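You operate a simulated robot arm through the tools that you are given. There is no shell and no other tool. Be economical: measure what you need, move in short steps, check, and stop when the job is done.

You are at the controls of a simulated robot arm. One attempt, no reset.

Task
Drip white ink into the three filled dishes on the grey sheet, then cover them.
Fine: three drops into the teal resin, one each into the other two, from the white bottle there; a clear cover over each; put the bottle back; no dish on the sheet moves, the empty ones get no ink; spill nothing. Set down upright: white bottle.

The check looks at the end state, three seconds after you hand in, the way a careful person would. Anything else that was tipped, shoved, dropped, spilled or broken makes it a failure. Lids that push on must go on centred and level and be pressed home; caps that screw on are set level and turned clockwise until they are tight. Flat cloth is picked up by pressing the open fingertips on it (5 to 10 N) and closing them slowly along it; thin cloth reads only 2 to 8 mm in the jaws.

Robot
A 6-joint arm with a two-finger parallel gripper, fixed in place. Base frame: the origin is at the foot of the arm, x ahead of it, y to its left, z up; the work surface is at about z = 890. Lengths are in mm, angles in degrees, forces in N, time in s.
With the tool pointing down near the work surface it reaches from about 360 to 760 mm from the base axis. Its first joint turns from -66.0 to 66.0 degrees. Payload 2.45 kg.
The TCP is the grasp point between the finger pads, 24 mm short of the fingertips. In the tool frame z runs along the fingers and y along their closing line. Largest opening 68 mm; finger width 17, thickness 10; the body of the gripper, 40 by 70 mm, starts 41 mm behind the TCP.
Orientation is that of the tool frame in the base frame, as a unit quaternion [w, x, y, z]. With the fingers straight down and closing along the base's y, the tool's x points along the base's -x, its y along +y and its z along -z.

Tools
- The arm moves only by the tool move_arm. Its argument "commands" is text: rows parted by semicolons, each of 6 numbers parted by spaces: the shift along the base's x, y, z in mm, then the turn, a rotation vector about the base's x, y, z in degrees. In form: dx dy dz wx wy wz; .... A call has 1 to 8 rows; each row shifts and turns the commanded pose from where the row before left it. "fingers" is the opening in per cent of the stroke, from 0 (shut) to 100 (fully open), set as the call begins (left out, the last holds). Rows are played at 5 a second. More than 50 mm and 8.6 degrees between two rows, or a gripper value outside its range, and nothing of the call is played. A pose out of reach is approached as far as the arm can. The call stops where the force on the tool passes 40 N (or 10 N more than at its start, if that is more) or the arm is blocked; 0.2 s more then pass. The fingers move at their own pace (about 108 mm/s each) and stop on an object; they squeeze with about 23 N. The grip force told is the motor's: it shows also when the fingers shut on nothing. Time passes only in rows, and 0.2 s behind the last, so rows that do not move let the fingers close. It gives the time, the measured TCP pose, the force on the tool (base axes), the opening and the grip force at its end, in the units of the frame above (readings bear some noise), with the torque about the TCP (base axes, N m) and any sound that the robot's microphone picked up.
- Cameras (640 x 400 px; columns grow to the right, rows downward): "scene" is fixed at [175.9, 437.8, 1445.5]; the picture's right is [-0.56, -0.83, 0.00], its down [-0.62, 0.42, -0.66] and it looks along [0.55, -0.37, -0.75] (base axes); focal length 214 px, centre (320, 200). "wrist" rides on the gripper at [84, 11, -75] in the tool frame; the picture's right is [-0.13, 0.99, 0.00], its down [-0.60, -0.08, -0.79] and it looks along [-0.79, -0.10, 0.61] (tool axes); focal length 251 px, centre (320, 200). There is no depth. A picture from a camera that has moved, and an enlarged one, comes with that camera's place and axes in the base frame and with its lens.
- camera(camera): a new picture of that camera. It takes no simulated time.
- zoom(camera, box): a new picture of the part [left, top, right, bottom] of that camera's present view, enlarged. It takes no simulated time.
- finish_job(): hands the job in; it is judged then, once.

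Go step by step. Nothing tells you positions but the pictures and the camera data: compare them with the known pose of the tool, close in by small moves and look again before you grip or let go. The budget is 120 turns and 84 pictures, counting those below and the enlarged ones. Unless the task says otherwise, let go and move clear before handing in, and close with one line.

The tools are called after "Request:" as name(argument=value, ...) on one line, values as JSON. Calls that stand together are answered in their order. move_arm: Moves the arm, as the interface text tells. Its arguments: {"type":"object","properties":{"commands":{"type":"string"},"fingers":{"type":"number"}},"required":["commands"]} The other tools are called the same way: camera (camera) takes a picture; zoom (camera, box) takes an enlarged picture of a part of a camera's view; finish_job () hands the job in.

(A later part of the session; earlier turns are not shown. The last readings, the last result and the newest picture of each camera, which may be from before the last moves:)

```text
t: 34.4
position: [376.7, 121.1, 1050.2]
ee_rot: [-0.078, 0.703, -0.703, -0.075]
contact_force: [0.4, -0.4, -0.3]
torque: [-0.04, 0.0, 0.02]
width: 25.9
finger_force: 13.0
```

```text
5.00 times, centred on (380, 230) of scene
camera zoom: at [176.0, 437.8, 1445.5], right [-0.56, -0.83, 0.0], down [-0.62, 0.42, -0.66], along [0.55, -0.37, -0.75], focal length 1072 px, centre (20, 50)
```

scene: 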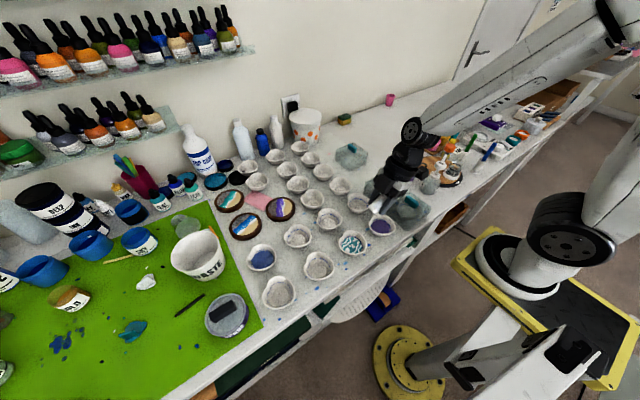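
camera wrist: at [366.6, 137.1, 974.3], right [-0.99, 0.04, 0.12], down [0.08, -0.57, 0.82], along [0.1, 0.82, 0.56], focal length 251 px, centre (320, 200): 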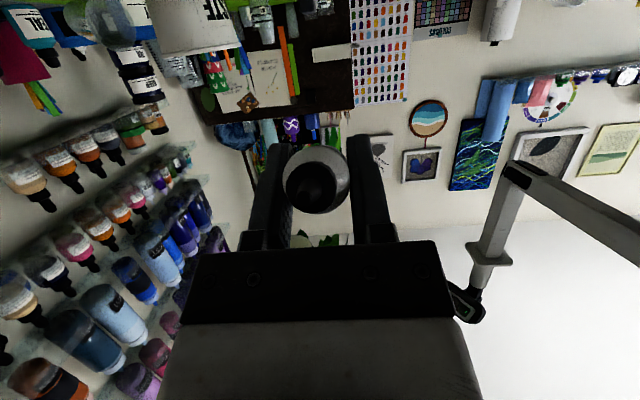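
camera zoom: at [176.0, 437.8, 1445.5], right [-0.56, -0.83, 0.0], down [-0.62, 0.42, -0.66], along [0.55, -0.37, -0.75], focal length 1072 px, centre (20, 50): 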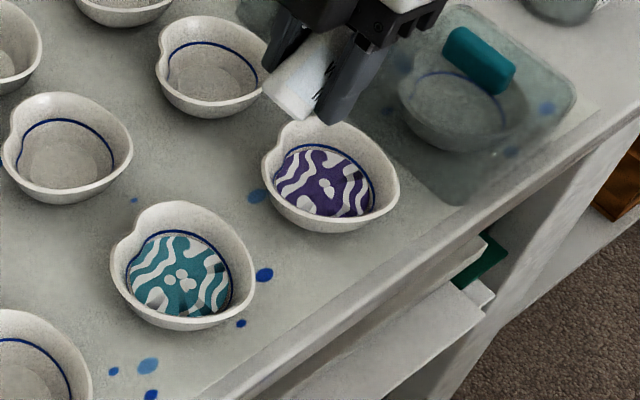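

Teal shows three drops and purple one. I'll now carry the bottle to the blue dish at about (491,418).

Request:
move_arm(commands="14.2 42 0 0 0 0;14.2 43 0 0 0 0;14.2 43 0 0 0 0;14.2 43 0 0 0 0;14.2 43 0 0 0 0;14.2 43 0 0 0 0;14.2 43 0 0 0 0;14.2 42 0 0 0 0", fingers=36.8)

Request:
camera(camera="wrist")

Request:
camera(camera="scene")

```text
t: 36.2
position: [490.8, 462.3, 1048.3]
ee_rot: [0.077, -0.703, 0.703, 0.077]
contact_force: [0.0, 0.0, -0.2]
torque: [0.04, 0.03, 0.01]
width: 26.3
finger_force: 13.0
```

```text
41 pictures are left
camera wrist: at [480.2, 365.5, 1103.2], right [-0.99, 0.13, 0.03], down [0.08, 0.42, 0.91], along [0.1, 0.9, -0.42], focal length 251 px, centre (320, 200)
```

wrist: 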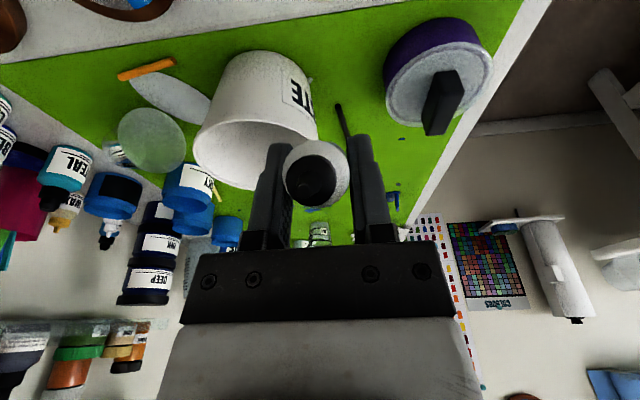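

```text
40 pictures are left
```

scene: 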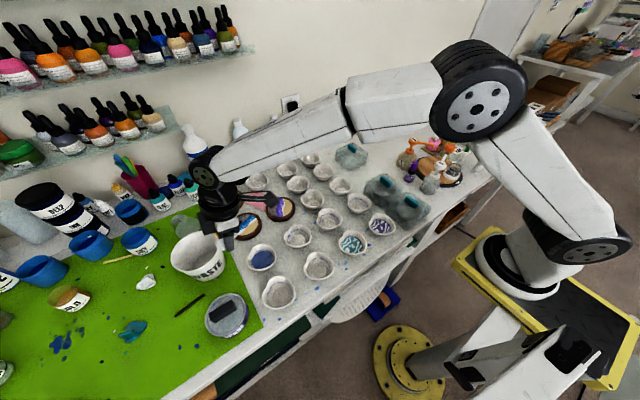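

The blue dish is in view. I'll tilt with the light grip and check where the nozzle is.

Request:
move_arm(commands="0 0 0 8.5 0 0;0 0 0 8.5 0 0;0 0 0 8.5 0 0;0 0 0 8.5 0 0", fingers=36.8)

Request:
zoom(camera="scene", box=[210, 190, 330, 310])

```text
t: 37.2
position: [489.4, 462.9, 1050.3]
ee_rot: [0.28, -0.649, 0.65, 0.278]
contact_force: [0.0, 0.9, 0.2]
torque: [-0.01, 0.04, 0.0]
width: 26.1
finger_force: 13.0
```

```text
3.33 times, centred on (270, 250) of scene
camera zoom: at [176.0, 437.8, 1445.5], right [-0.56, -0.83, 0.0], down [-0.62, 0.42, -0.66], along [0.55, -0.37, -0.75], focal length 715 px, centre (487, 33)
```

zoom: 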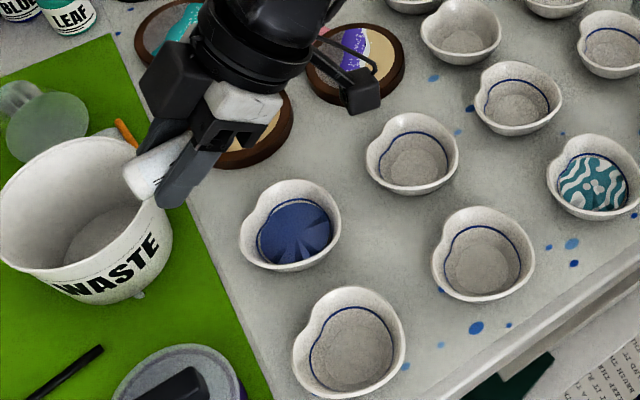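

The blue resin centre is about (483,421). I'll nudge there and finish the tilt.

Request:
move_arm(commands="-5 2 0 8.5 0 0;0 0 0 8.5 0 0;0 0 0 8.5 0 0", fingers=36.8)

Request:
zoom(camera="scene", box=[220, 200, 310, 290])

```text
t: 38.0
position: [485.4, 466.0, 1050.5]
ee_rot: [-0.416, 0.572, -0.571, -0.417]
contact_force: [0.3, 0.5, 0.2]
torque: [0.01, 0.01, 0.02]
width: 26.1
finger_force: 13.0
```

```text
4.44 times, centred on (265, 245) of scene
camera zoom: at [176.0, 437.8, 1445.5], right [-0.56, -0.83, 0.0], down [-0.62, 0.42, -0.66], along [0.55, -0.37, -0.75], focal length 953 px, centre (564, 0)
```

zoom: 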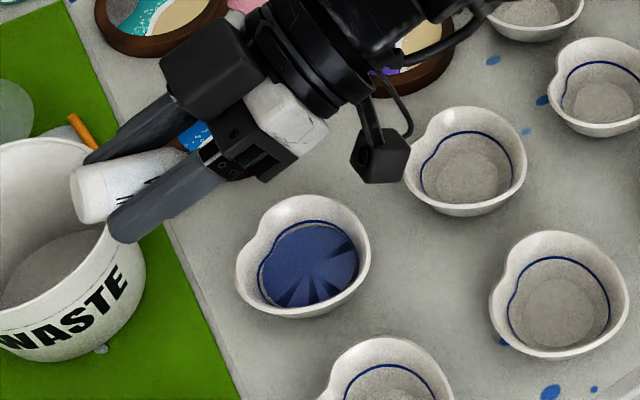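

The projection puts the drop's landing point near the middle of the blue resin. I'll give one short squeeze and look.

Request:
move_arm(commands="0 0 0 0 0 0", fingers=34.5)

Request:
zoom(camera="scene", box=[240, 235, 290, 280])

```text
t: 38.4
position: [484.7, 464.5, 1050.1]
ee_rot: [0.416, -0.571, 0.572, 0.416]
contact_force: [0.5, 0.6, 0.3]
torque: [0.05, 0.01, 0.01]
width: 25.7
finger_force: 23.0
```

```text
8.89 times, centred on (265, 258) of scene
camera zoom: at [176.0, 437.8, 1445.5], right [-0.56, -0.83, 0.0], down [-0.62, 0.42, -0.66], along [0.55, -0.37, -0.75], focal length 1906 px, centre (809, -311)
```

zoom: 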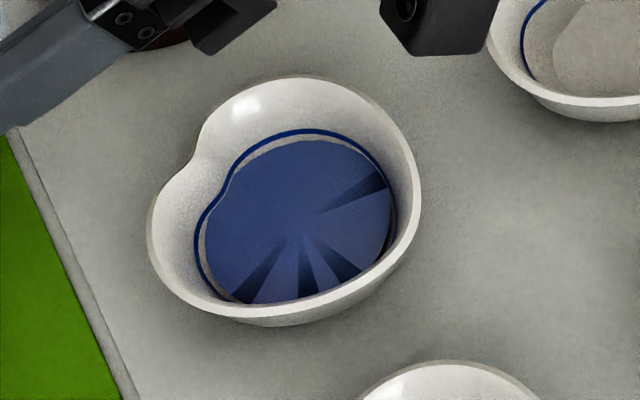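

As before, the drop may come late, so I'll relax for one short step and look.

Request:
move_arm(commands="0 0 0 0 0 0", fingers=36.8)

Request:
zoom(camera="scene", box=[240, 235, 290, 280])

```text
t: 38.8
position: [485.1, 464.8, 1050.8]
ee_rot: [0.416, -0.572, 0.572, 0.415]
contact_force: [0.4, -0.6, -0.1]
torque: [0.01, -0.03, 0.0]
width: 26.4
finger_force: 13.3
```

```text
8.89 times, centred on (265, 258) of scene
camera zoom: at [176.0, 437.8, 1445.5], right [-0.56, -0.83, 0.0], down [-0.62, 0.42, -0.66], along [0.55, -0.37, -0.75], focal length 1906 px, centre (809, -311)
```

zoom: 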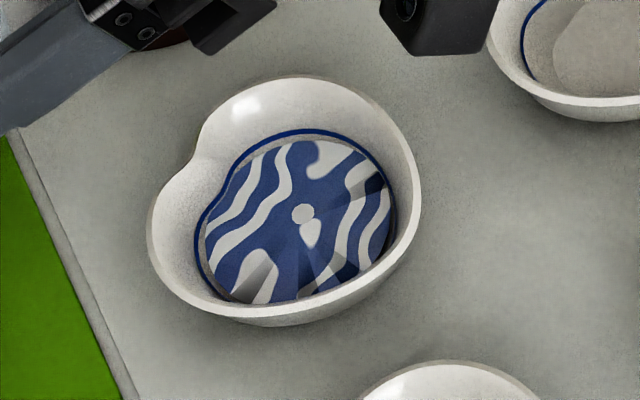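

One drop has landed in the blue. I'll tip back all the way to upright.

Request:
move_arm(commands="0 0 0 -8 0 0;0 0 0 -8 0 0;0 0 0 -8 0 0;0 0 0 -8 0 0;0 0 0 -8 0 0;0 0 0 -8 0 0;0 0 0 -8 0 0", fingers=36.8)

Request:
move_arm(commands="0 -20 5 -8 0 0;0 -40 5 -8 0 0;0 -45 0 -8 0 0;0 -45 0 -8 0 0;0 -45 0 -8 0 0;0 -45 0 -8 0 0;0 -45 0 -8 0 0", fingers=36.5)

Request:
camera(camera="scene")

```text
t: 40.4
position: [485.9, 465.8, 1049.2]
ee_rot: [0.098, -0.7, 0.7, 0.098]
contact_force: [-0.8, -0.5, -0.1]
torque: [0.05, 0.04, 0.0]
width: 26.2
finger_force: 12.2
```

```text
t: 42.0
position: [486.7, 179.0, 1058.2]
ee_rot: [-0.243, -0.664, 0.665, -0.242]
contact_force: [0.0, -0.1, -0.8]
torque: [-0.04, 0.0, 0.0]
width: 25.9
finger_force: 12.4
```

```text
35 pictures are left
```

scene: 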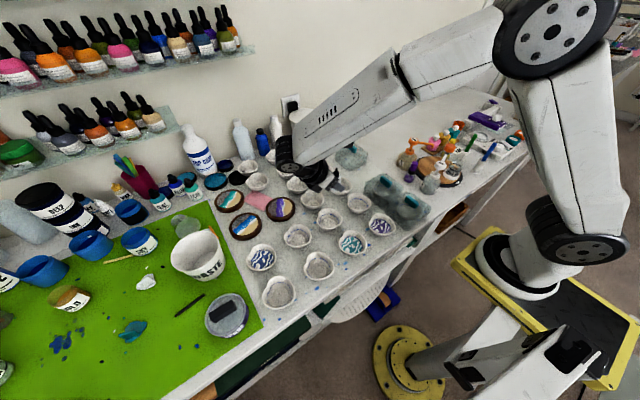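

All three resins are inked and the bottle is upright again, in the same orientation as at the pick. I'll carry it back over its original spot at (578,-75).

Request:
move_arm(commands="11.4 -31.8 0 0 0 0;11.4 -31.8 0 0 0 0;11.4 -31.8 0 0 0 0;11.4 -31.8 0 0 0 0;11.4 -31.8 0 0 0 0;11.4 -31.8 0 0 0 0;11.5 -31.8 0 0 0 0;11.5 -31.9 0 0 0 0", fingers=36)

Request:
camera(camera="wrist")

```text
t: 43.8
position: [576.8, -73.9, 1058.2]
ee_rot: [0.241, 0.665, -0.664, 0.242]
contact_force: [-0.5, 0.3, -0.4]
torque: [0.0, 0.0, -0.02]
width: 25.5
finger_force: 23.3
```

```text
34 pictures are left
camera wrist: at [566.8, -88.4, 1170.3], right [-0.99, 0.1, -0.08], down [0.08, 0.97, 0.22], along [0.1, 0.21, -0.97], focal length 251 px, centre (320, 200)
```

wrist: 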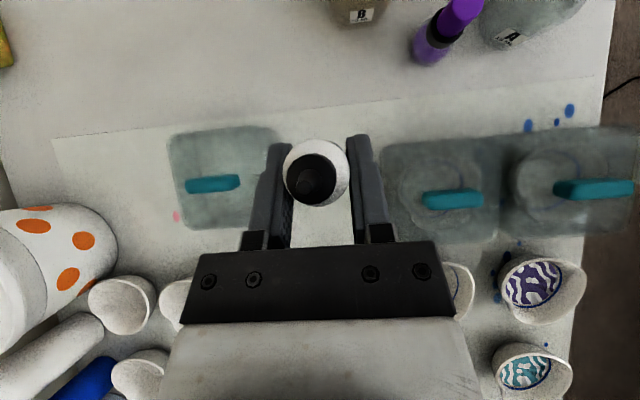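

The bottle seems to have shifted slightly in the pads. I'll zoom in to see whether it has tilted.

Request:
zoom(camera="wrist", box=[260, 120, 380, 240])

Request:
zoom(camera="scene", box=[345, 100, 405, 160])

```text
3.33 times, centred on (320, 180) of wrist
camera zoom: at [566.8, -88.4, 1170.3], right [-0.99, 0.1, -0.08], down [0.08, 0.97, 0.22], along [0.1, 0.21, -0.97], focal length 838 px, centre (320, 267)
```

zoom: 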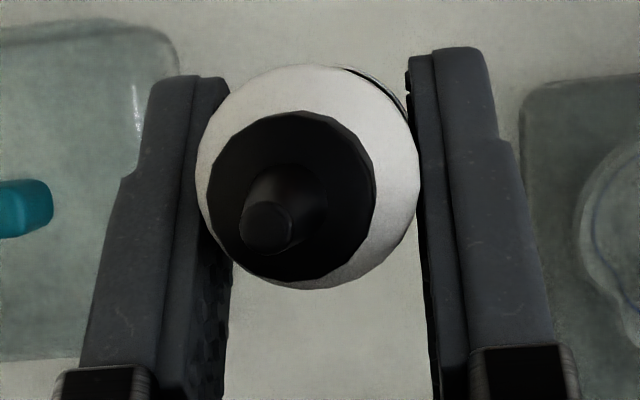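

```text
6.67 times, centred on (375, 130) of scene
camera zoom: at [175.9, 437.8, 1445.5], right [-0.56, -0.83, 0.0], down [-0.62, 0.42, -0.66], along [0.55, -0.37, -0.75], focal length 1430 px, centre (-47, 667)
```

zoom: 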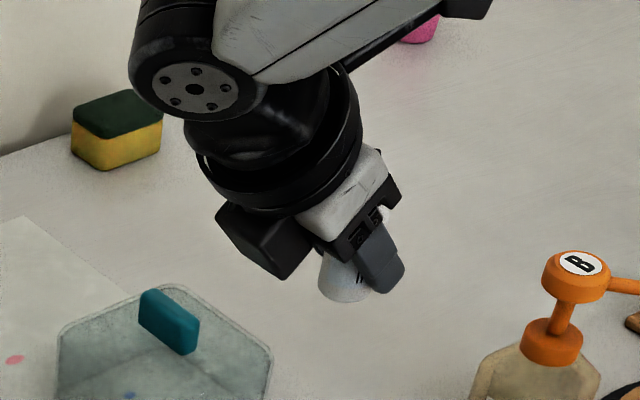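

The bottle is upright within a degree or two but sits a few millimetres lower in the pads. I'll descend to just above the sheet and then ease down feeling for contact.

Request:
move_arm(commands="1 2 -30 0 0 0;0 0 -30 0 0 0;0 0 -30 0 0 0;0 0 -25 0 0 0;0 0 -12 0 0 0;0 0 -3 0 0 0;0 0 0 0 0 0")

Request:
zoom(camera="scene", box=[345, 140, 405, 190])

```text
t: 45.4
position: [577.5, -71.0, 929.9]
ee_rot: [0.242, 0.665, -0.664, 0.242]
contact_force: [0.0, 0.4, 0.0]
torque: [-0.01, 0.03, -0.03]
width: 25.6
finger_force: 23.2
```

```text
8.00 times, centred on (375, 165) of scene
camera zoom: at [176.0, 437.8, 1445.5], right [-0.56, -0.83, 0.0], down [-0.62, 0.42, -0.66], along [0.55, -0.37, -0.75], focal length 1716 px, centre (-120, 480)
```

zoom: 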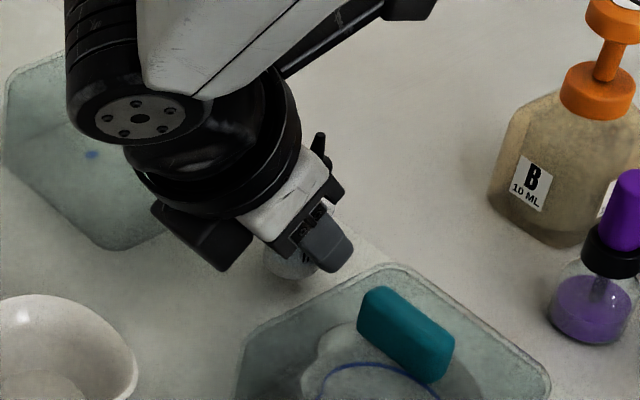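

Request:
move_arm(commands="0 0 -3 0 0 0;0 0 -2 0 0 0;0 0 0 0 0 0")

Request:
move_arm(commands="0 0 -2 0 0 0;0 0 0 0 0 0")

Request:
move_arm(commands="0 0 -2 0 0 0;0 0 0 0 0 0")

```text
t: 46.2
position: [576.8, -72.1, 925.1]
ee_rot: [0.241, 0.665, -0.664, 0.243]
contact_force: [-0.1, -0.4, -0.2]
torque: [0.0, 0.0, 0.02]
width: 25.8
finger_force: 22.9
```

```text
t: 46.8
position: [578.3, -71.3, 922.5]
ee_rot: [0.242, 0.665, -0.664, 0.242]
contact_force: [-0.9, 0.1, -0.1]
torque: [0.02, 0.0, 0.02]
width: 25.7
finger_force: 22.7
```

```text
t: 47.4
position: [578.1, -72.0, 921.4]
ee_rot: [-0.242, -0.664, 0.664, -0.242]
contact_force: [0.0, 0.8, -0.5]
torque: [-0.01, 0.02, -0.06]
width: 25.3
finger_force: 22.7
```

Request:
move_arm(commands="0 0 -1.5 0 0 0;0 0 0 0 0 0")

Request:
move_arm(commands="0 0 -1.5 0 0 0;0 0 0 0 0 0")

Request:
camera(camera="wrist")

```text
t: 48.0
position: [578.1, -72.1, 920.1]
ee_rot: [-0.242, -0.664, 0.665, -0.242]
contact_force: [-1.2, 0.3, 3.6]
torque: [-0.03, 0.03, -0.02]
width: 25.7
finger_force: 23.0
```

```text
t: 48.6
position: [578.1, -72.1, 919.8]
ee_rot: [0.242, 0.664, -0.664, 0.244]
contact_force: [-2.6, 0.5, 20.4]
torque: [-0.08, 0.14, -0.03]
width: 25.6
finger_force: 22.7
```

```text
30 pictures are left
camera wrist: at [567.0, -86.7, 1030.5], right [-0.99, 0.1, -0.09], down [0.08, 0.97, 0.22], along [0.11, 0.21, -0.97], focal length 251 px, centre (320, 200)
```

wrist: 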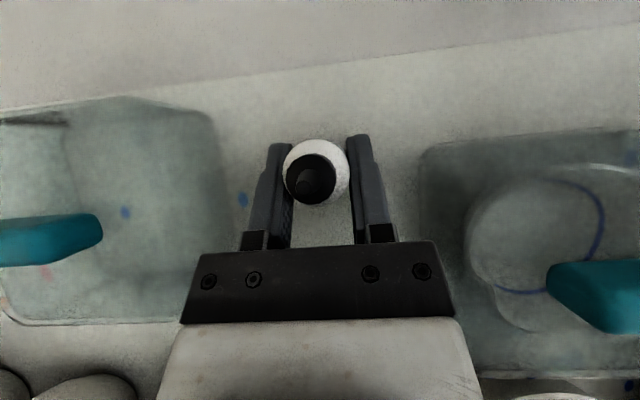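

The bottle is on the sheet, with contact at a TCP height of about 920. I'll ease off by 1 mm, open, and back out along the tool axis.

Request:
move_arm(commands="0 0 1.2 0 0 0;0 0 0 0 0 0")

Request:
move_arm(commands="0 0 0 0 0 0;0 0 0 0 0 0", fingers=42)

Request:
move_arm(commands="0 0 0 0 0 0;0 0 0 0 0 0;0 6.5 7.7 0 0 0;0 13 15.4 0 0 0;0 19 23 0 0 0;0 26 31 0 0 0;0 20 40 0 0 0;0 0 30 0 0 0", fingers=60)

Request:
camera(camera="wrist")

Request:
zoom(camera="scene", box=[350, 140, 400, 190])

```text
t: 49.2
position: [577.6, -72.8, 920.6]
ee_rot: [-0.241, -0.664, 0.665, -0.243]
contact_force: [3.2, -2.2, 15.5]
torque: [-0.12, -0.05, 0.03]
width: 25.7
finger_force: 22.9
```

```text
t: 49.8
position: [577.1, -72.8, 919.6]
ee_rot: [-0.243, -0.664, 0.665, -0.241]
contact_force: [0.1, -0.5, 0.6]
torque: [0.0, 0.0, 0.01]
width: 28.6
finger_force: 0.0
```

```text
t: 51.6
position: [579.1, 14.4, 1067.1]
ee_rot: [0.242, 0.665, -0.664, 0.241]
contact_force: [0.0, 0.2, -1.1]
torque: [-0.01, -0.05, 0.03]
width: 40.6
finger_force: 0.0
```

```text
29 pictures are left
camera wrist: at [567.5, -1.2, 1177.8], right [-0.99, 0.1, -0.08], down [0.08, 0.97, 0.22], along [0.1, 0.21, -0.97], focal length 251 px, centre (320, 200)
```

wrist: 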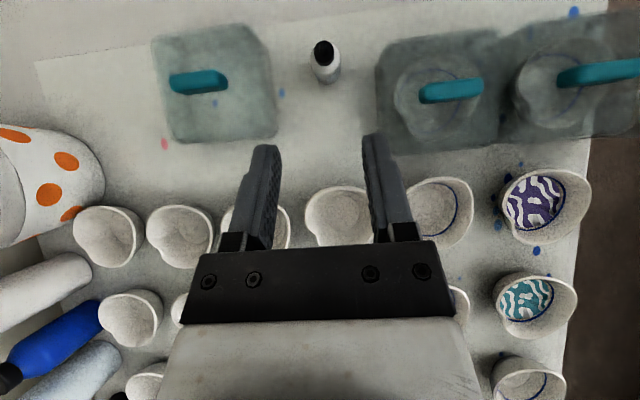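

```text
8.00 times, centred on (375, 165) of scene
camera zoom: at [175.9, 437.9, 1445.5], right [-0.56, -0.83, 0.0], down [-0.62, 0.42, -0.66], along [0.55, -0.37, -0.75], focal length 1716 px, centre (-120, 480)
```

zoom: 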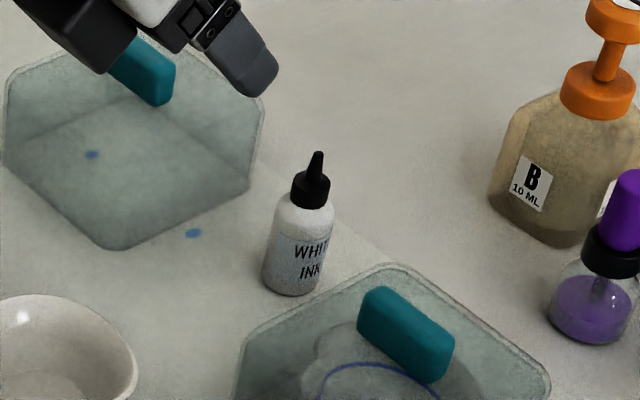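

The bottle is back at its spot, standing upright. The tilted wrist camera looks straight down, so I'll use it from above the dishes to measure dish and cover centres accurately.

Request:
move_arm(commands="-30 10 10 0 0 0;-30 15 10 0 0 0;-30 15 10 0 0 0;-30 15 10 0 0 0;-30 15 0 0 0 0;-30 15 0 0 0 0;-8 5 0 0 0 0;0 0 0 0 0 0")

Request:
camera(camera="wrist")

```text
t: 53.4
position: [388.5, 102.2, 1106.5]
ee_rot: [0.242, 0.665, -0.664, 0.242]
contact_force: [-0.3, -0.4, -0.2]
torque: [0.01, 0.01, 0.0]
width: 40.9
finger_force: 0.1
```

```text
27 pictures are left
camera wrist: at [377.0, 87.4, 1217.0], right [-0.99, 0.1, -0.08], down [0.08, 0.97, 0.22], along [0.1, 0.21, -0.97], focal length 251 px, centre (320, 200)
```

wrist: 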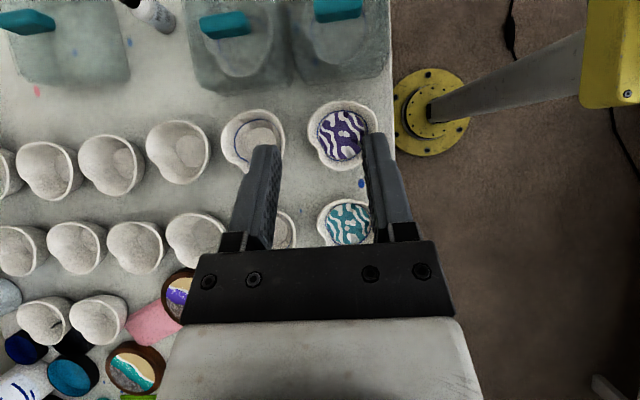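

Request:
zoom(camera="wrist", box=[260, 0, 400, 90])

Request:
zoom(camera="wrist", box=[260, 80, 420, 250])

```text
4.44 times, centred on (330, 45) of wrist
camera zoom: at [377.0, 87.4, 1217.0], right [-0.99, 0.1, -0.08], down [0.08, 0.97, 0.22], along [0.1, 0.21, -0.97], focal length 1118 px, centre (276, 889)
```

zoom: 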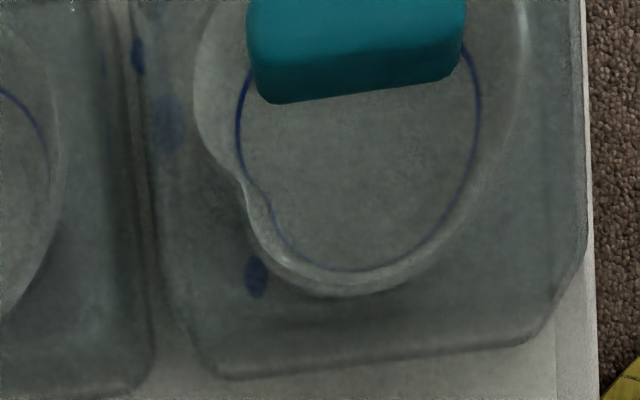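

```text
2.35 times, centred on (340, 165) of wrist
camera zoom: at [377.0, 87.4, 1217.0], right [-0.99, 0.1, -0.08], down [0.08, 0.97, 0.22], along [0.1, 0.21, -0.97], focal length 592 px, centre (273, 282)
```

zoom: 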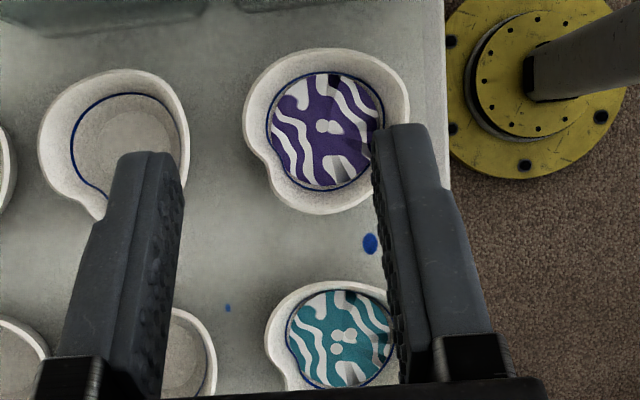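

The purple dish centre is (374.5,80) and the teal (375,191). The cover handles are near (369,-31), (478,-33) and (684,-64) at z≈955, with the bars along x. I'll turn the tool straight down, closing along y, above the nearest cover.

Request:
move_arm(commands="0 -8 0 8 0 0;0 -8 0 8 0 0;0 -8 0 8 0 0;0 -8 0 8 0 0;0 -8 0 8 0 0;0 -8 0 0 0 -8.182;0 -8 0 0 0 -8.182;0 -8 0 0 0 -8.182", fingers=50)

Request:
move_arm(commands="-2 -9 -5 0 0 -8.182;-2 -9 -5 0 0 -8.182;-2 -9 -5 0 0 -8.182;-2 -9 -5 0 0 -8.182;-2 -9 -5 0 0 -8.182;-2 -9 -5 0 0 -8.182;-2 -8 -5 0 0 -8.182;-2 -7 -5 0 0 -8.182")

Request:
camera(camera="wrist")

```text
t: 55.2
position: [389.7, 38.9, 1106.3]
ee_rot: [-0.001, -0.539, 0.842, 0.001]
contact_force: [-0.2, -0.6, 0.3]
torque: [0.0, 0.02, -0.02]
width: 34.1
finger_force: 0.1
```

```text
t: 57.0
position: [373.4, -30.8, 1065.7]
ee_rot: [0.0, 0.002, 1.0, 0.0]
contact_force: [-0.3, 0.2, 0.9]
torque: [0.02, 0.03, -0.03]
width: 34.0
finger_force: 0.1
```

```text
24 pictures are left
camera wrist: at [288.8, -18.6, 1140.5], right [0.13, 0.99, 0.0], down [0.6, -0.08, 0.79], along [0.79, -0.1, -0.61], focal length 251 px, centre (320, 200)
```

wrist: 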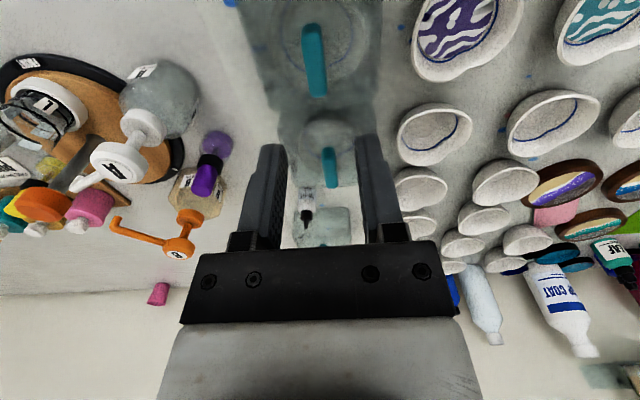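

The handle bar spans x 347–391 along x, centred at (369,-31.5). I'll descend over it and check from the scene camera.

Request:
move_arm(commands="-4 -0.7 -30 0 0 0;0 0 -30 0 0 0;0 0 -20 0 0 0;0 0 -10 0 0 0;0 0 -5 0 0 0;0 0 0 0 0 0", fingers=50)

Request:
zoom(camera="scene", box=[370, 160, 440, 230])

```text
t: 58.4
position: [370.0, -31.6, 970.5]
ee_rot: [0.0, 0.0, 1.0, 0.0]
contact_force: [-0.6, 0.8, 0.3]
torque: [0.01, 0.02, 0.01]
width: 34.2
finger_force: 0.1
```

```text
5.71 times, centred on (405, 195) of scene
camera zoom: at [176.0, 437.8, 1445.5], right [-0.56, -0.83, 0.0], down [-0.62, 0.42, -0.66], along [0.55, -0.37, -0.75], focal length 1226 px, centre (-166, 229)
```

zoom: 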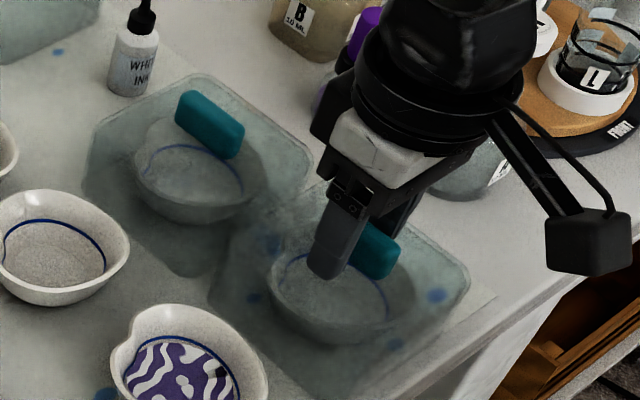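

The handle is between the fingers with no contact. I'll close and read the grip.

Request:
move_arm(commands="0 0 0 0 0 0;0 0 0 0 0 0;0 0 0 0 0 0", fingers=0)

Request:
move_arm(commands="0 0 5 0 0 0;0 0 10 0 0 0;0 0 20 0 0 0;0 0 25 0 0 0;0 0 25 0 0 0;0 0 15 0 0 0;0 0 0 0 0 0")

Request:
camera(camera="wrist")

Request:
zoom(camera="scene", box=[350, 120, 450, 240])

```text
t: 59.2
position: [369.9, -31.0, 971.1]
ee_rot: [0.0, 0.001, 1.0, 0.0]
contact_force: [-1.0, -0.4, 0.1]
torque: [0.0, -0.01, -0.04]
width: 13.4
finger_force: 23.2
```

```text
t: 60.8
position: [371.6, -32.7, 1070.0]
ee_rot: [0.0, 0.0, 1.0, 0.001]
contact_force: [0.0, 0.6, -0.8]
torque: [0.01, 0.03, -0.01]
width: 13.6
finger_force: 23.0
```

```text
22 pictures are left
camera wrist: at [287.3, -20.2, 1145.7], right [0.13, 0.99, 0.0], down [0.6, -0.08, 0.79], along [0.79, -0.1, -0.61], focal length 251 px, centre (320, 200)
```

wrist: 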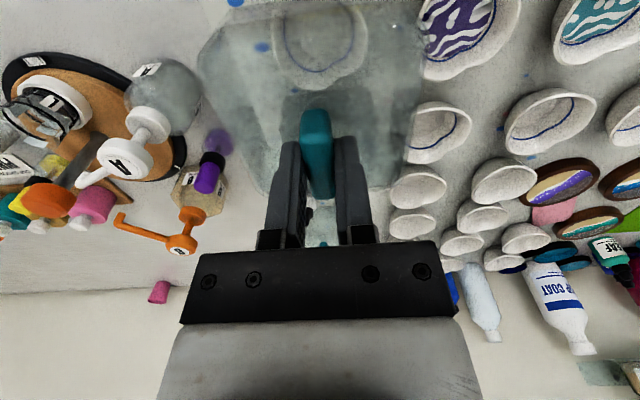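

```text
3.33 times, centred on (400, 180) of scene
camera zoom: at [175.9, 437.8, 1445.5], right [-0.56, -0.83, 0.0], down [-0.62, 0.42, -0.66], along [0.55, -0.37, -0.75], focal length 715 px, centre (53, 267)
```

zoom: 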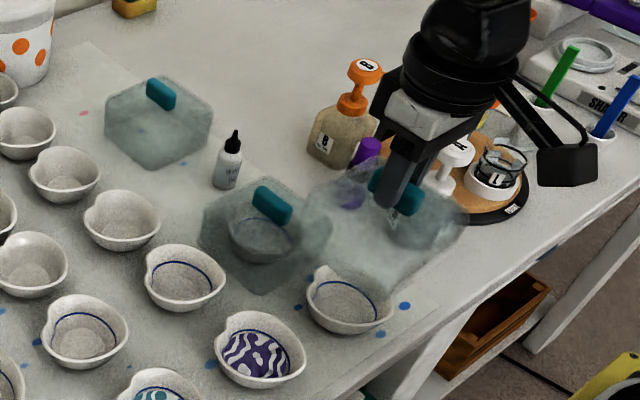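

The cover is off and the dish beneath it stayed put. I'll carry the cover over the purple dish and check its alignment before lowering.

Request:
move_arm(commands="1 20 0 0 0 0;1 30 0 0 0 0;1 30 0 0 0 0;1.5 21.6 0 0 0 0;1 10 0 0 0 0;0 0 -30 0 0 0;0 0 -15 0 0 0;0 0 0 0 0 0")

Request:
camera(camera="wrist")

Request:
zoom(camera="scene", box=[330, 170, 430, 270])

```text
t: 62.6
position: [375.7, 79.4, 1026.2]
ee_rot: [0.0, 0.0, 1.0, 0.0]
contact_force: [-0.3, 0.3, -0.4]
torque: [0.03, 0.03, 0.01]
width: 13.8
finger_force: 22.6
```

```text
20 pictures are left
camera wrist: at [292.4, 92.1, 1100.3], right [0.13, 0.99, 0.0], down [0.6, -0.08, 0.79], along [0.79, -0.1, -0.61], focal length 251 px, centre (320, 200)
```

wrist: 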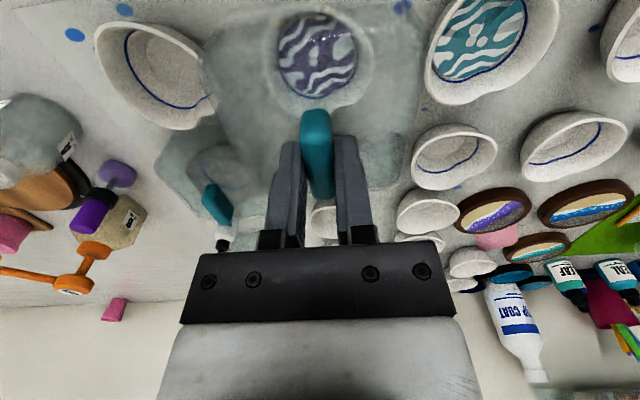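

```text
4.00 times, centred on (380, 220) of scene
camera zoom: at [176.0, 437.8, 1445.5], right [-0.56, -0.83, 0.0], down [-0.62, 0.42, -0.66], along [0.55, -0.37, -0.75], focal length 858 px, centre (80, 120)
```

zoom: 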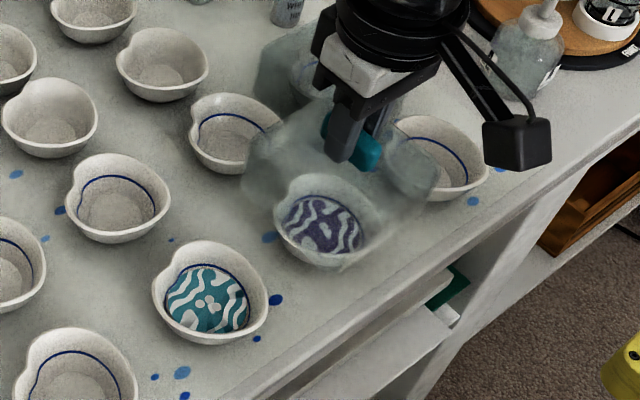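

The purple liquid's centre measures (374.6,80.6), in line with the cover at (375,79.5). I'll nudge 1 mm and lower it gently.

Request:
move_arm(commands="0 1 -12 0 0 0;0 0 -12 0 0 0;0 0 -12 0 0 0;0 0 -8 0 0 0;0 0 -5 0 0 0;0 0 -2 0 0 0;0 0 0 0 0 0")

Request:
zoom(camera="scene", box=[340, 180, 430, 270])

```text
t: 64.2
position: [374.4, 82.3, 974.8]
ee_rot: [0.001, 0.0, 1.0, 0.0]
contact_force: [0.3, 0.0, -1.2]
torque: [0.0, 0.01, 0.0]
width: 13.2
finger_force: 23.1
```

```text
4.44 times, centred on (385, 225) of scene
camera zoom: at [176.0, 437.8, 1445.5], right [-0.56, -0.83, 0.0], down [-0.62, 0.42, -0.66], along [0.55, -0.37, -0.75], focal length 953 px, centre (31, 89)
```

zoom: 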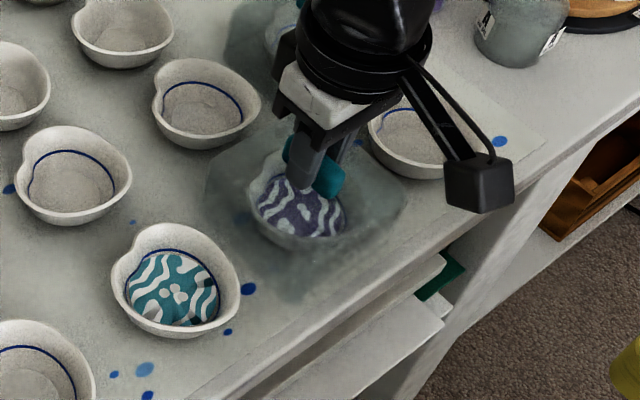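

It fits around the dish with no contact force. I'll lower the last few millimetres in small steps.

Request:
move_arm(commands="0 0 -1.5 0 0 0;0 0 -1 0 0 0;0 0 0 0 0 0")

Request:
move_arm(commands="0 0 -1 0 0 0;0 0 0 0 0 0")

```text
t: 65.0
position: [374.4, 83.0, 972.1]
ee_rot: [0.0, 0.0, 1.0, -0.001]
contact_force: [0.4, -0.1, -1.1]
torque: [0.01, -0.01, 0.01]
width: 13.3
finger_force: 22.4
```

```text
t: 65.6
position: [375.4, 81.8, 971.1]
ee_rot: [0.0, 0.001, 1.0, 0.0]
contact_force: [0.0, -0.4, -0.1]
torque: [0.03, 0.01, 0.04]
width: 13.4
finger_force: 22.7
```

Request:
move_arm(commands="0 0 -0.8 0 0 0;0 0 0 0 0 0")

Request:
move_arm(commands="0 0 -0.8 0 0 0;0 0 0 0 0 0")

```text
t: 66.2
position: [375.4, 81.4, 970.4]
ee_rot: [0.0, -0.001, 1.0, 0.001]
contact_force: [-2.0, 0.2, 7.0]
torque: [0.05, 0.05, -0.01]
width: 13.3
finger_force: 23.2
```

```text
t: 66.8
position: [372.9, 82.4, 970.3]
ee_rot: [0.001, 0.0, 1.0, 0.0]
contact_force: [-3.4, 0.5, 19.7]
torque: [0.02, 0.03, 0.03]
width: 13.6
finger_force: 23.2
```

It is seated at the same height it had at the pick. I'll release, rise and check.

Request:
move_arm(commands="0 0 1 0 0 0;0 0 0 0 0 0")

Request:
move_arm(commands="0 0 0 0 0 0;0 0 0 0 0 0;0 0 15 0 0 0;0 0 25 0 0 0;0 0 30 0 0 0;0 0 25 0 0 0", fingers=50)

Request:
zoom(camera="scene", box=[340, 160, 440, 270])

```text
t: 67.4
position: [373.7, 81.8, 970.3]
ee_rot: [0.001, 0.0, 1.0, 0.0]
contact_force: [1.2, -0.6, 1.0]
torque: [0.01, -0.07, -0.02]
width: 13.0
finger_force: 23.1
```

```text
t: 68.8
position: [373.7, 81.9, 1065.3]
ee_rot: [0.0, 0.001, 1.0, 0.0]
contact_force: [0.4, 0.0, -0.4]
torque: [-0.01, 0.03, -0.03]
width: 34.0
finger_force: 0.2
```

```text
3.64 times, centred on (390, 215) of scene
camera zoom: at [175.9, 437.8, 1445.5], right [-0.56, -0.83, 0.0], down [-0.62, 0.42, -0.66], along [0.55, -0.37, -0.75], focal length 780 px, centre (66, 146)
```

zoom: 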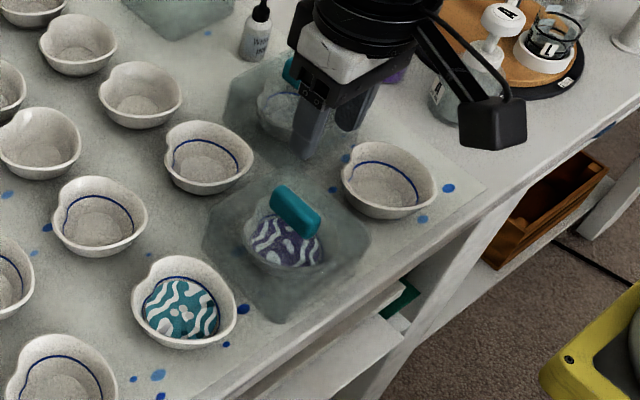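

The purple dish is covered and unmoved. Next is the cover at about (478,-33).

Request:
move_arm(commands="20 -22 0 0 0 0;25 -28 0 0 0 0;25 -28 0 0 0 0;20 -22 0 0 0 0;13.5 -14.2 0 0 0 0;0 0 -20 0 0 0;0 0 0 0 0 0")

Request:
camera(camera="wrist")

```text
t: 70.4
position: [477.6, -32.5, 1045.8]
ee_rot: [0.0, -0.001, 1.0, 0.0]
contact_force: [0.6, 0.0, 0.2]
torque: [0.0, -0.02, 0.01]
width: 34.1
finger_force: 0.0
```

```text
16 pictures are left
camera wrist: at [393.5, -20.7, 1119.7], right [0.13, 0.99, 0.0], down [0.6, -0.08, 0.79], along [0.79, -0.1, -0.61], focal length 251 px, centre (320, 200)
```

wrist: 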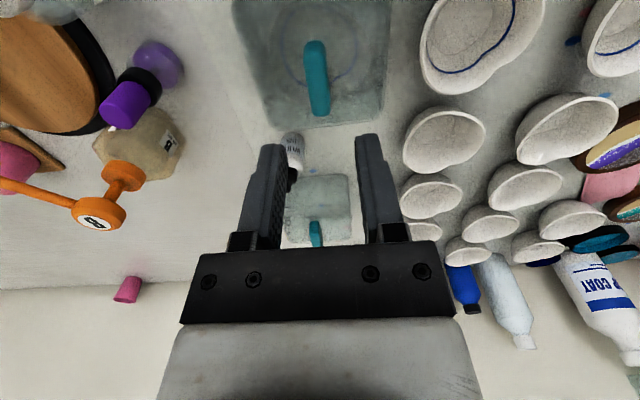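

The handle centre is (475,-32). I'll make a small correction, then descend and grip.

Request:
move_arm(commands="-2 0.5 -25 0 0 0;0 0 -25 0 0 0;0 0 -15 0 0 0;0 0 -7 0 0 0;0 0 -3 0 0 0;0 0 0 0 0 0")

Request:
move_arm(commands="0 0 0 0 0 0;0 0 0 0 0 0;0 0 0 0 0 0", fingers=0)

Request:
move_arm(commands="0 0 5 0 0 0;0 0 10 0 0 0;0 0 20 0 0 0;0 0 25 0 0 0;0 0 25 0 0 0;0 0 30 0 0 0;0 0 0 0 0 0")

Request:
zoom(camera="scene", box=[330, 110, 440, 230])

```text
t: 71.8
position: [476.3, -34.1, 969.8]
ee_rot: [0.0, 0.0, 1.0, -0.001]
contact_force: [0.5, 0.6, 0.3]
torque: [0.0, -0.03, 0.01]
width: 33.8
finger_force: 0.0
```

```text
t: 72.6
position: [476.4, -33.4, 971.0]
ee_rot: [0.0, 0.0, 1.0, 0.0]
contact_force: [0.0, 0.7, -0.5]
torque: [-0.01, -0.02, 0.0]
width: 13.5
finger_force: 22.6
```

```text
t: 74.2
position: [476.7, -31.2, 1086.2]
ee_rot: [0.0, 0.0, 1.0, 0.001]
contact_force: [0.0, -0.8, -0.7]
torque: [0.01, 0.03, -0.03]
width: 13.2
finger_force: 23.4
```

```text
3.33 times, centred on (385, 170) of scene
camera zoom: at [176.0, 437.8, 1445.5], right [-0.56, -0.83, 0.0], down [-0.62, 0.42, -0.66], along [0.55, -0.37, -0.75], focal length 715 px, centre (103, 300)
```

zoom: 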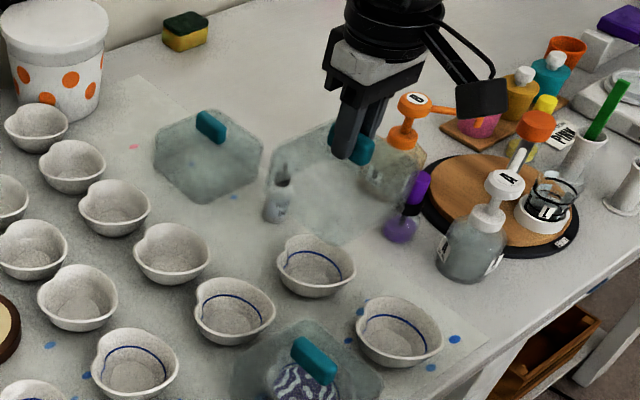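

The second cover is lifted cleanly. I'll carry it to the teal dish at (375,191).

Request:
move_arm(commands="-12 20 0 0 0 0;-16 35 0 0 0 0;-16 38 0 0 0 0;-16 38 0 0 0 0;-16 38 0 0 0 0;-16 35 0 0 0 0;-8.5 19 -30 0 0 0;0 0 -25 0 0 0")

Request:
camera(camera="wrist")

Request:
zoom(camera="scene", box=[300, 180, 420, 290])

```text
t: 76.0
position: [375.5, 192.5, 1030.8]
ee_rot: [0.001, 0.001, 1.0, 0.0]
contact_force: [1.3, 0.1, -1.1]
torque: [-0.01, 0.01, 0.01]
width: 13.2
finger_force: 23.6
```

```text
14 pictures are left
camera wrist: at [291.1, 204.5, 1105.7], right [0.13, 0.99, 0.0], down [0.6, -0.08, 0.79], along [0.79, -0.1, -0.61], focal length 251 px, centre (320, 200)
```

wrist: 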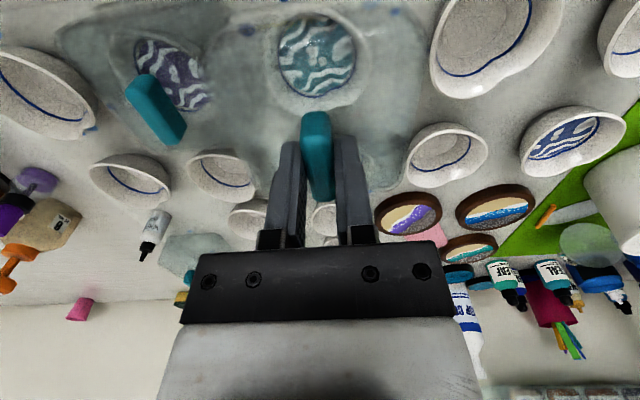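

```text
3.64 times, centred on (360, 235) of scene
camera zoom: at [175.9, 437.9, 1445.5], right [-0.56, -0.83, 0.0], down [-0.62, 0.42, -0.66], along [0.55, -0.37, -0.75], focal length 780 px, centre (174, 73)
```

zoom: 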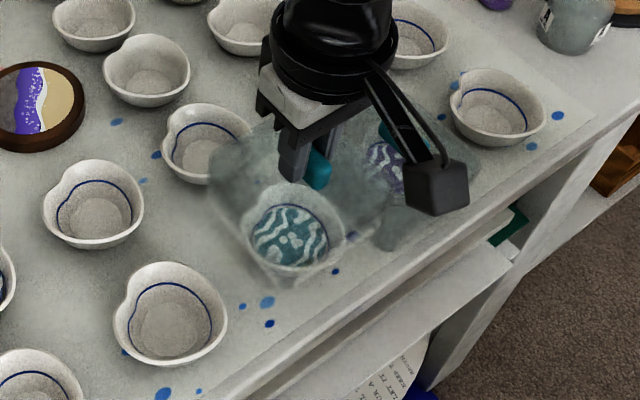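

The teal centre is (377,191.5), so I'm aligned within 2 mm. I'll lower gently.

Request:
move_arm(commands="1 0 -15 0 0 0;0 0 -15 0 0 0;0 0 -12 0 0 0;0 0 -8 0 0 0;0 0 -5 0 0 0;0 0 -2.5 0 0 0;0 0 0 0 0 0")

Request:
move_arm(commands="0 0 -1 0 0 0;0 0 0 0 0 0")

Request:
move_arm(commands="0 0 -1 0 0 0;0 0 0 0 0 0")

```text
t: 77.6
position: [376.9, 191.9, 974.3]
ee_rot: [0.0, 0.0, 1.0, 0.001]
contact_force: [0.4, 1.0, -0.5]
torque: [0.02, -0.02, 0.04]
width: 13.3
finger_force: 23.2
```

```text
t: 78.2
position: [377.2, 191.2, 973.2]
ee_rot: [0.0, 0.0, 1.0, 0.001]
contact_force: [0.6, 0.5, -1.3]
torque: [0.02, 0.01, 0.01]
width: 13.4
finger_force: 22.6
```

```text
t: 78.8
position: [376.4, 191.5, 971.0]
ee_rot: [0.001, 0.0, 1.0, 0.001]
contact_force: [0.6, 0.0, -0.1]
torque: [0.02, 0.0, 0.0]
width: 13.4
finger_force: 23.3
```

Request:
move_arm(commands="0 0 -1 0 0 0;0 0 0 0 0 0")

Request:
move_arm(commands="0 0 -0.7 0 0 0;0 0 0 0 0 0")

```text
t: 79.4
position: [376.9, 191.1, 970.1]
ee_rot: [0.0, 0.0, 1.0, 0.0]
contact_force: [0.1, -0.6, 0.2]
torque: [0.02, 0.02, 0.01]
width: 13.1
finger_force: 23.0
```

```text
t: 80.0
position: [376.5, 191.0, 970.0]
ee_rot: [0.0, 0.0, 1.0, 0.0]
contact_force: [-1.9, -1.1, 12.5]
torque: [0.0, 0.26, 0.03]
width: 13.2
finger_force: 22.6
```

It is seated. I'll ease off, release and rise, then move toward the last cover at (684,-64).

Request:
move_arm(commands="0 0 0.5 0 0 0;0 0 0 0 0 0")

Request:
move_arm(commands="0 0 0 0 0 0;0 0 0 0 0 0;0 0 15 0 0 0;0 0 25 0 0 0;0 0 30 0 0 0;0 0 25 0 0 0", fingers=50)

Request:
move_arm(commands="36 -30 10 0 0 0;36 -30 0 0 0 0;38 -32 0 0 0 0;38 -32 0 0 0 0;38 -32 0 0 0 0;38 -32 0 0 0 0;38 -32 0 0 0 0;40 -33 0 0 0 0")

Request:
camera(camera="wrist")

Request:
zoom(camera="scene", box=[320, 130, 440, 270])

```text
t: 80.6
position: [376.2, 190.6, 971.3]
ee_rot: [0.001, 0.001, 1.0, 0.0]
contact_force: [0.0, 0.4, 2.6]
torque: [0.02, -0.08, 0.04]
width: 13.4
finger_force: 23.1
```

```text
t: 82.0
position: [376.8, 191.6, 1066.8]
ee_rot: [0.0, 0.0, 1.0, 0.0]
contact_force: [0.4, 0.6, 0.4]
torque: [-0.01, -0.01, -0.02]
width: 33.8
finger_force: 0.0
```

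```text
refused: row 8 steps farther than a row can; nothing moved
```

```text
12 pictures are left
camera wrist: at [293.5, 203.8, 1140.8], right [0.13, 0.99, 0.0], down [0.6, -0.08, 0.79], along [0.79, -0.1, -0.61], focal length 251 px, centre (320, 200)
```

wrist: 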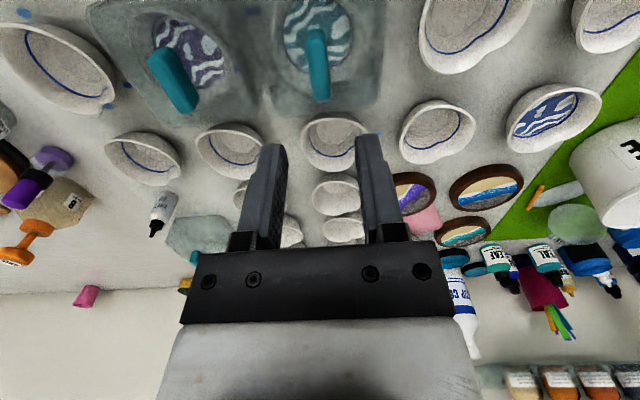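

```text
2.86 times, centred on (380, 200) of scene
camera zoom: at [175.9, 437.8, 1445.5], right [-0.56, -0.83, 0.0], down [-0.62, 0.42, -0.66], along [0.55, -0.37, -0.75], focal length 613 px, centre (149, 200)
```

zoom: 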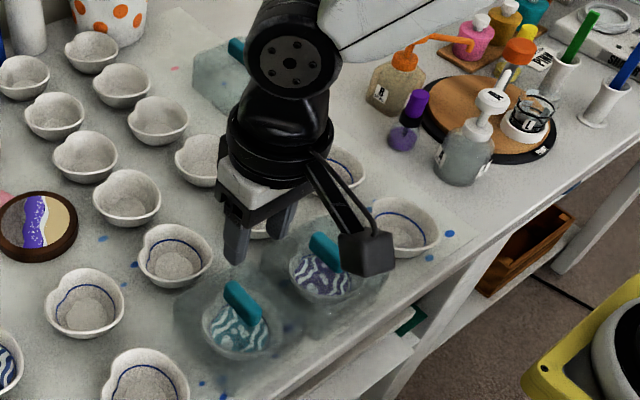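

Both front dishes are covered. I'll repeat the move to the last cover in smaller steps.

Request:
move_arm(commands="30 -27 10 0 0 0;34 -30 0 0 0 0;34 -30 0 0 0 0;34 -30 0 0 0 0;34 -30 0 0 0 0;34 -30 0 0 0 0;34 -30 0 0 0 0;34 -30 0 0 0 0")

Request:
move_arm(commands="20 -10 0 0 0 0;18 -8.5 -10 0 0 0;0 0 -10 0 0 0;0 0 0 0 0 0")

Request:
camera(camera="wrist")

```text
t: 83.8
position: [644.2, -46.5, 1076.6]
ee_rot: [0.0, 0.0, 1.0, -0.001]
contact_force: [-0.4, 0.6, -0.1]
torque: [-0.03, 0.01, -0.01]
width: 34.2
finger_force: 0.0
```

```text
t: 84.8
position: [683.5, -63.2, 1055.1]
ee_rot: [0.0, 0.001, 1.0, 0.001]
contact_force: [-1.1, 0.3, -0.4]
torque: [0.0, -0.01, -0.01]
width: 33.9
finger_force: 0.1
```

```text
10 pictures are left
camera wrist: at [598.9, -51.9, 1129.5], right [0.13, 0.99, 0.0], down [0.6, -0.08, 0.79], along [0.79, -0.1, -0.61], focal length 251 px, centre (320, 200)
```

wrist: 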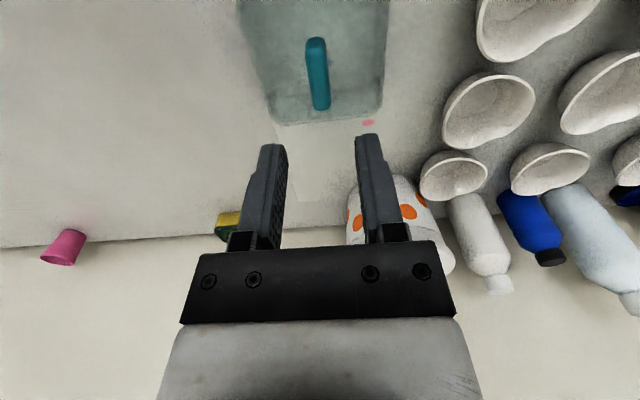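

I'm centred on the last handle. I'll descend, grip and lift.

Request:
move_arm(commands="0 0 -30 0 0 0;0 0 -25 0 0 0;0 0 -17 0 0 0;0 0 -8 0 0 0;0 0 -4.5 0 0 0;0 0 0 0 0 0")

Request:
move_arm(commands="0 0 0 0 0 0;0 0 0 0 0 0;0 0 0 0 0 0", fingers=0)

Request:
move_arm(commands="0 0 5 0 0 0;0 0 10 0 0 0;0 0 20 0 0 0;0 0 25 0 0 0;0 0 25 0 0 0;0 0 35 0 0 0;0 0 0 0 0 0")

Request:
camera(camera="scene")

```text
t: 86.2
position: [683.2, -65.2, 971.9]
ee_rot: [0.0, -0.001, 1.0, -0.001]
contact_force: [-0.1, 0.2, 0.6]
torque: [0.02, -0.01, 0.0]
width: 33.9
finger_force: 0.0
```

```text
t: 87.0
position: [682.4, -66.1, 971.1]
ee_rot: [-0.001, 0.0, 1.0, 0.0]
contact_force: [-0.5, 0.1, 0.1]
torque: [0.01, -0.02, 0.0]
width: 13.5
finger_force: 23.4
```

```text
t: 88.6
position: [683.3, -64.9, 1092.5]
ee_rot: [0.0, 0.0, 1.0, 0.0]
contact_force: [0.4, 0.8, -0.8]
torque: [0.0, 0.0, -0.01]
width: 13.2
finger_force: 22.8
```

```text
9 pictures are left
```

scene: 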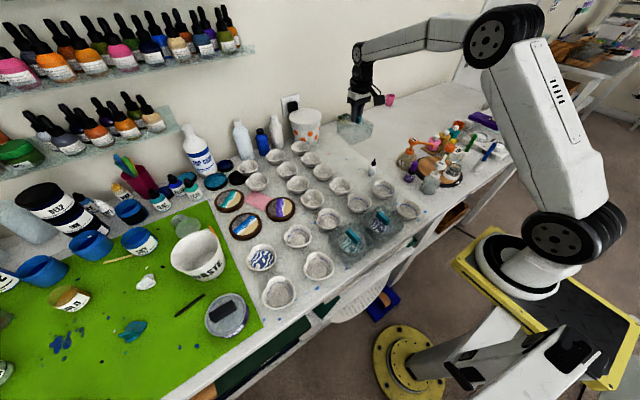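

The last cover is lifted and the bottle and both covered dishes look good. I'll carry it toward the blue dish.

Request:
move_arm(commands="-8 25 0 0 0 0;-16 40 0 0 0 0;-17 42 0 0 0 0;-17 42 0 0 0 0;-17 42 0 0 0 0;-17 42 0 0 0 0;-17 42 0 0 0 0;-17 42 0 0 0 0")

Request:
move_arm(commands="-17 42 0 0 0 0;-17 42 0 0 0 0;-17 42 0 0 0 0;-16 26 0 0 0 0;-7 15 -25 0 0 0;0 0 -20 0 0 0;0 0 0 0 0 0")

Request:
camera(camera="wrist")

```text
t: 90.4
position: [558.0, 254.3, 1091.4]
ee_rot: [0.0, 0.0, 1.0, 0.0]
contact_force: [-0.5, 0.2, -1.4]
torque: [-0.02, 0.01, -0.01]
width: 13.2
finger_force: 22.5
```

```text
t: 92.0
position: [482.8, 420.4, 1045.8]
ee_rot: [0.0, 0.001, 1.0, 0.0]
contact_force: [-0.1, 0.1, -1.0]
torque: [-0.03, 0.02, -0.03]
width: 13.5
finger_force: 23.2
```

```text
8 pictures are left
camera wrist: at [400.2, 432.3, 1120.0], right [0.13, 0.99, 0.0], down [0.6, -0.08, 0.79], along [0.79, -0.1, -0.61], focal length 251 px, centre (320, 200)
```

wrist: 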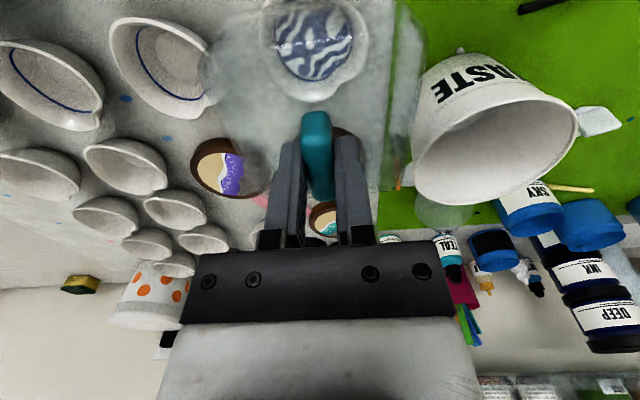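

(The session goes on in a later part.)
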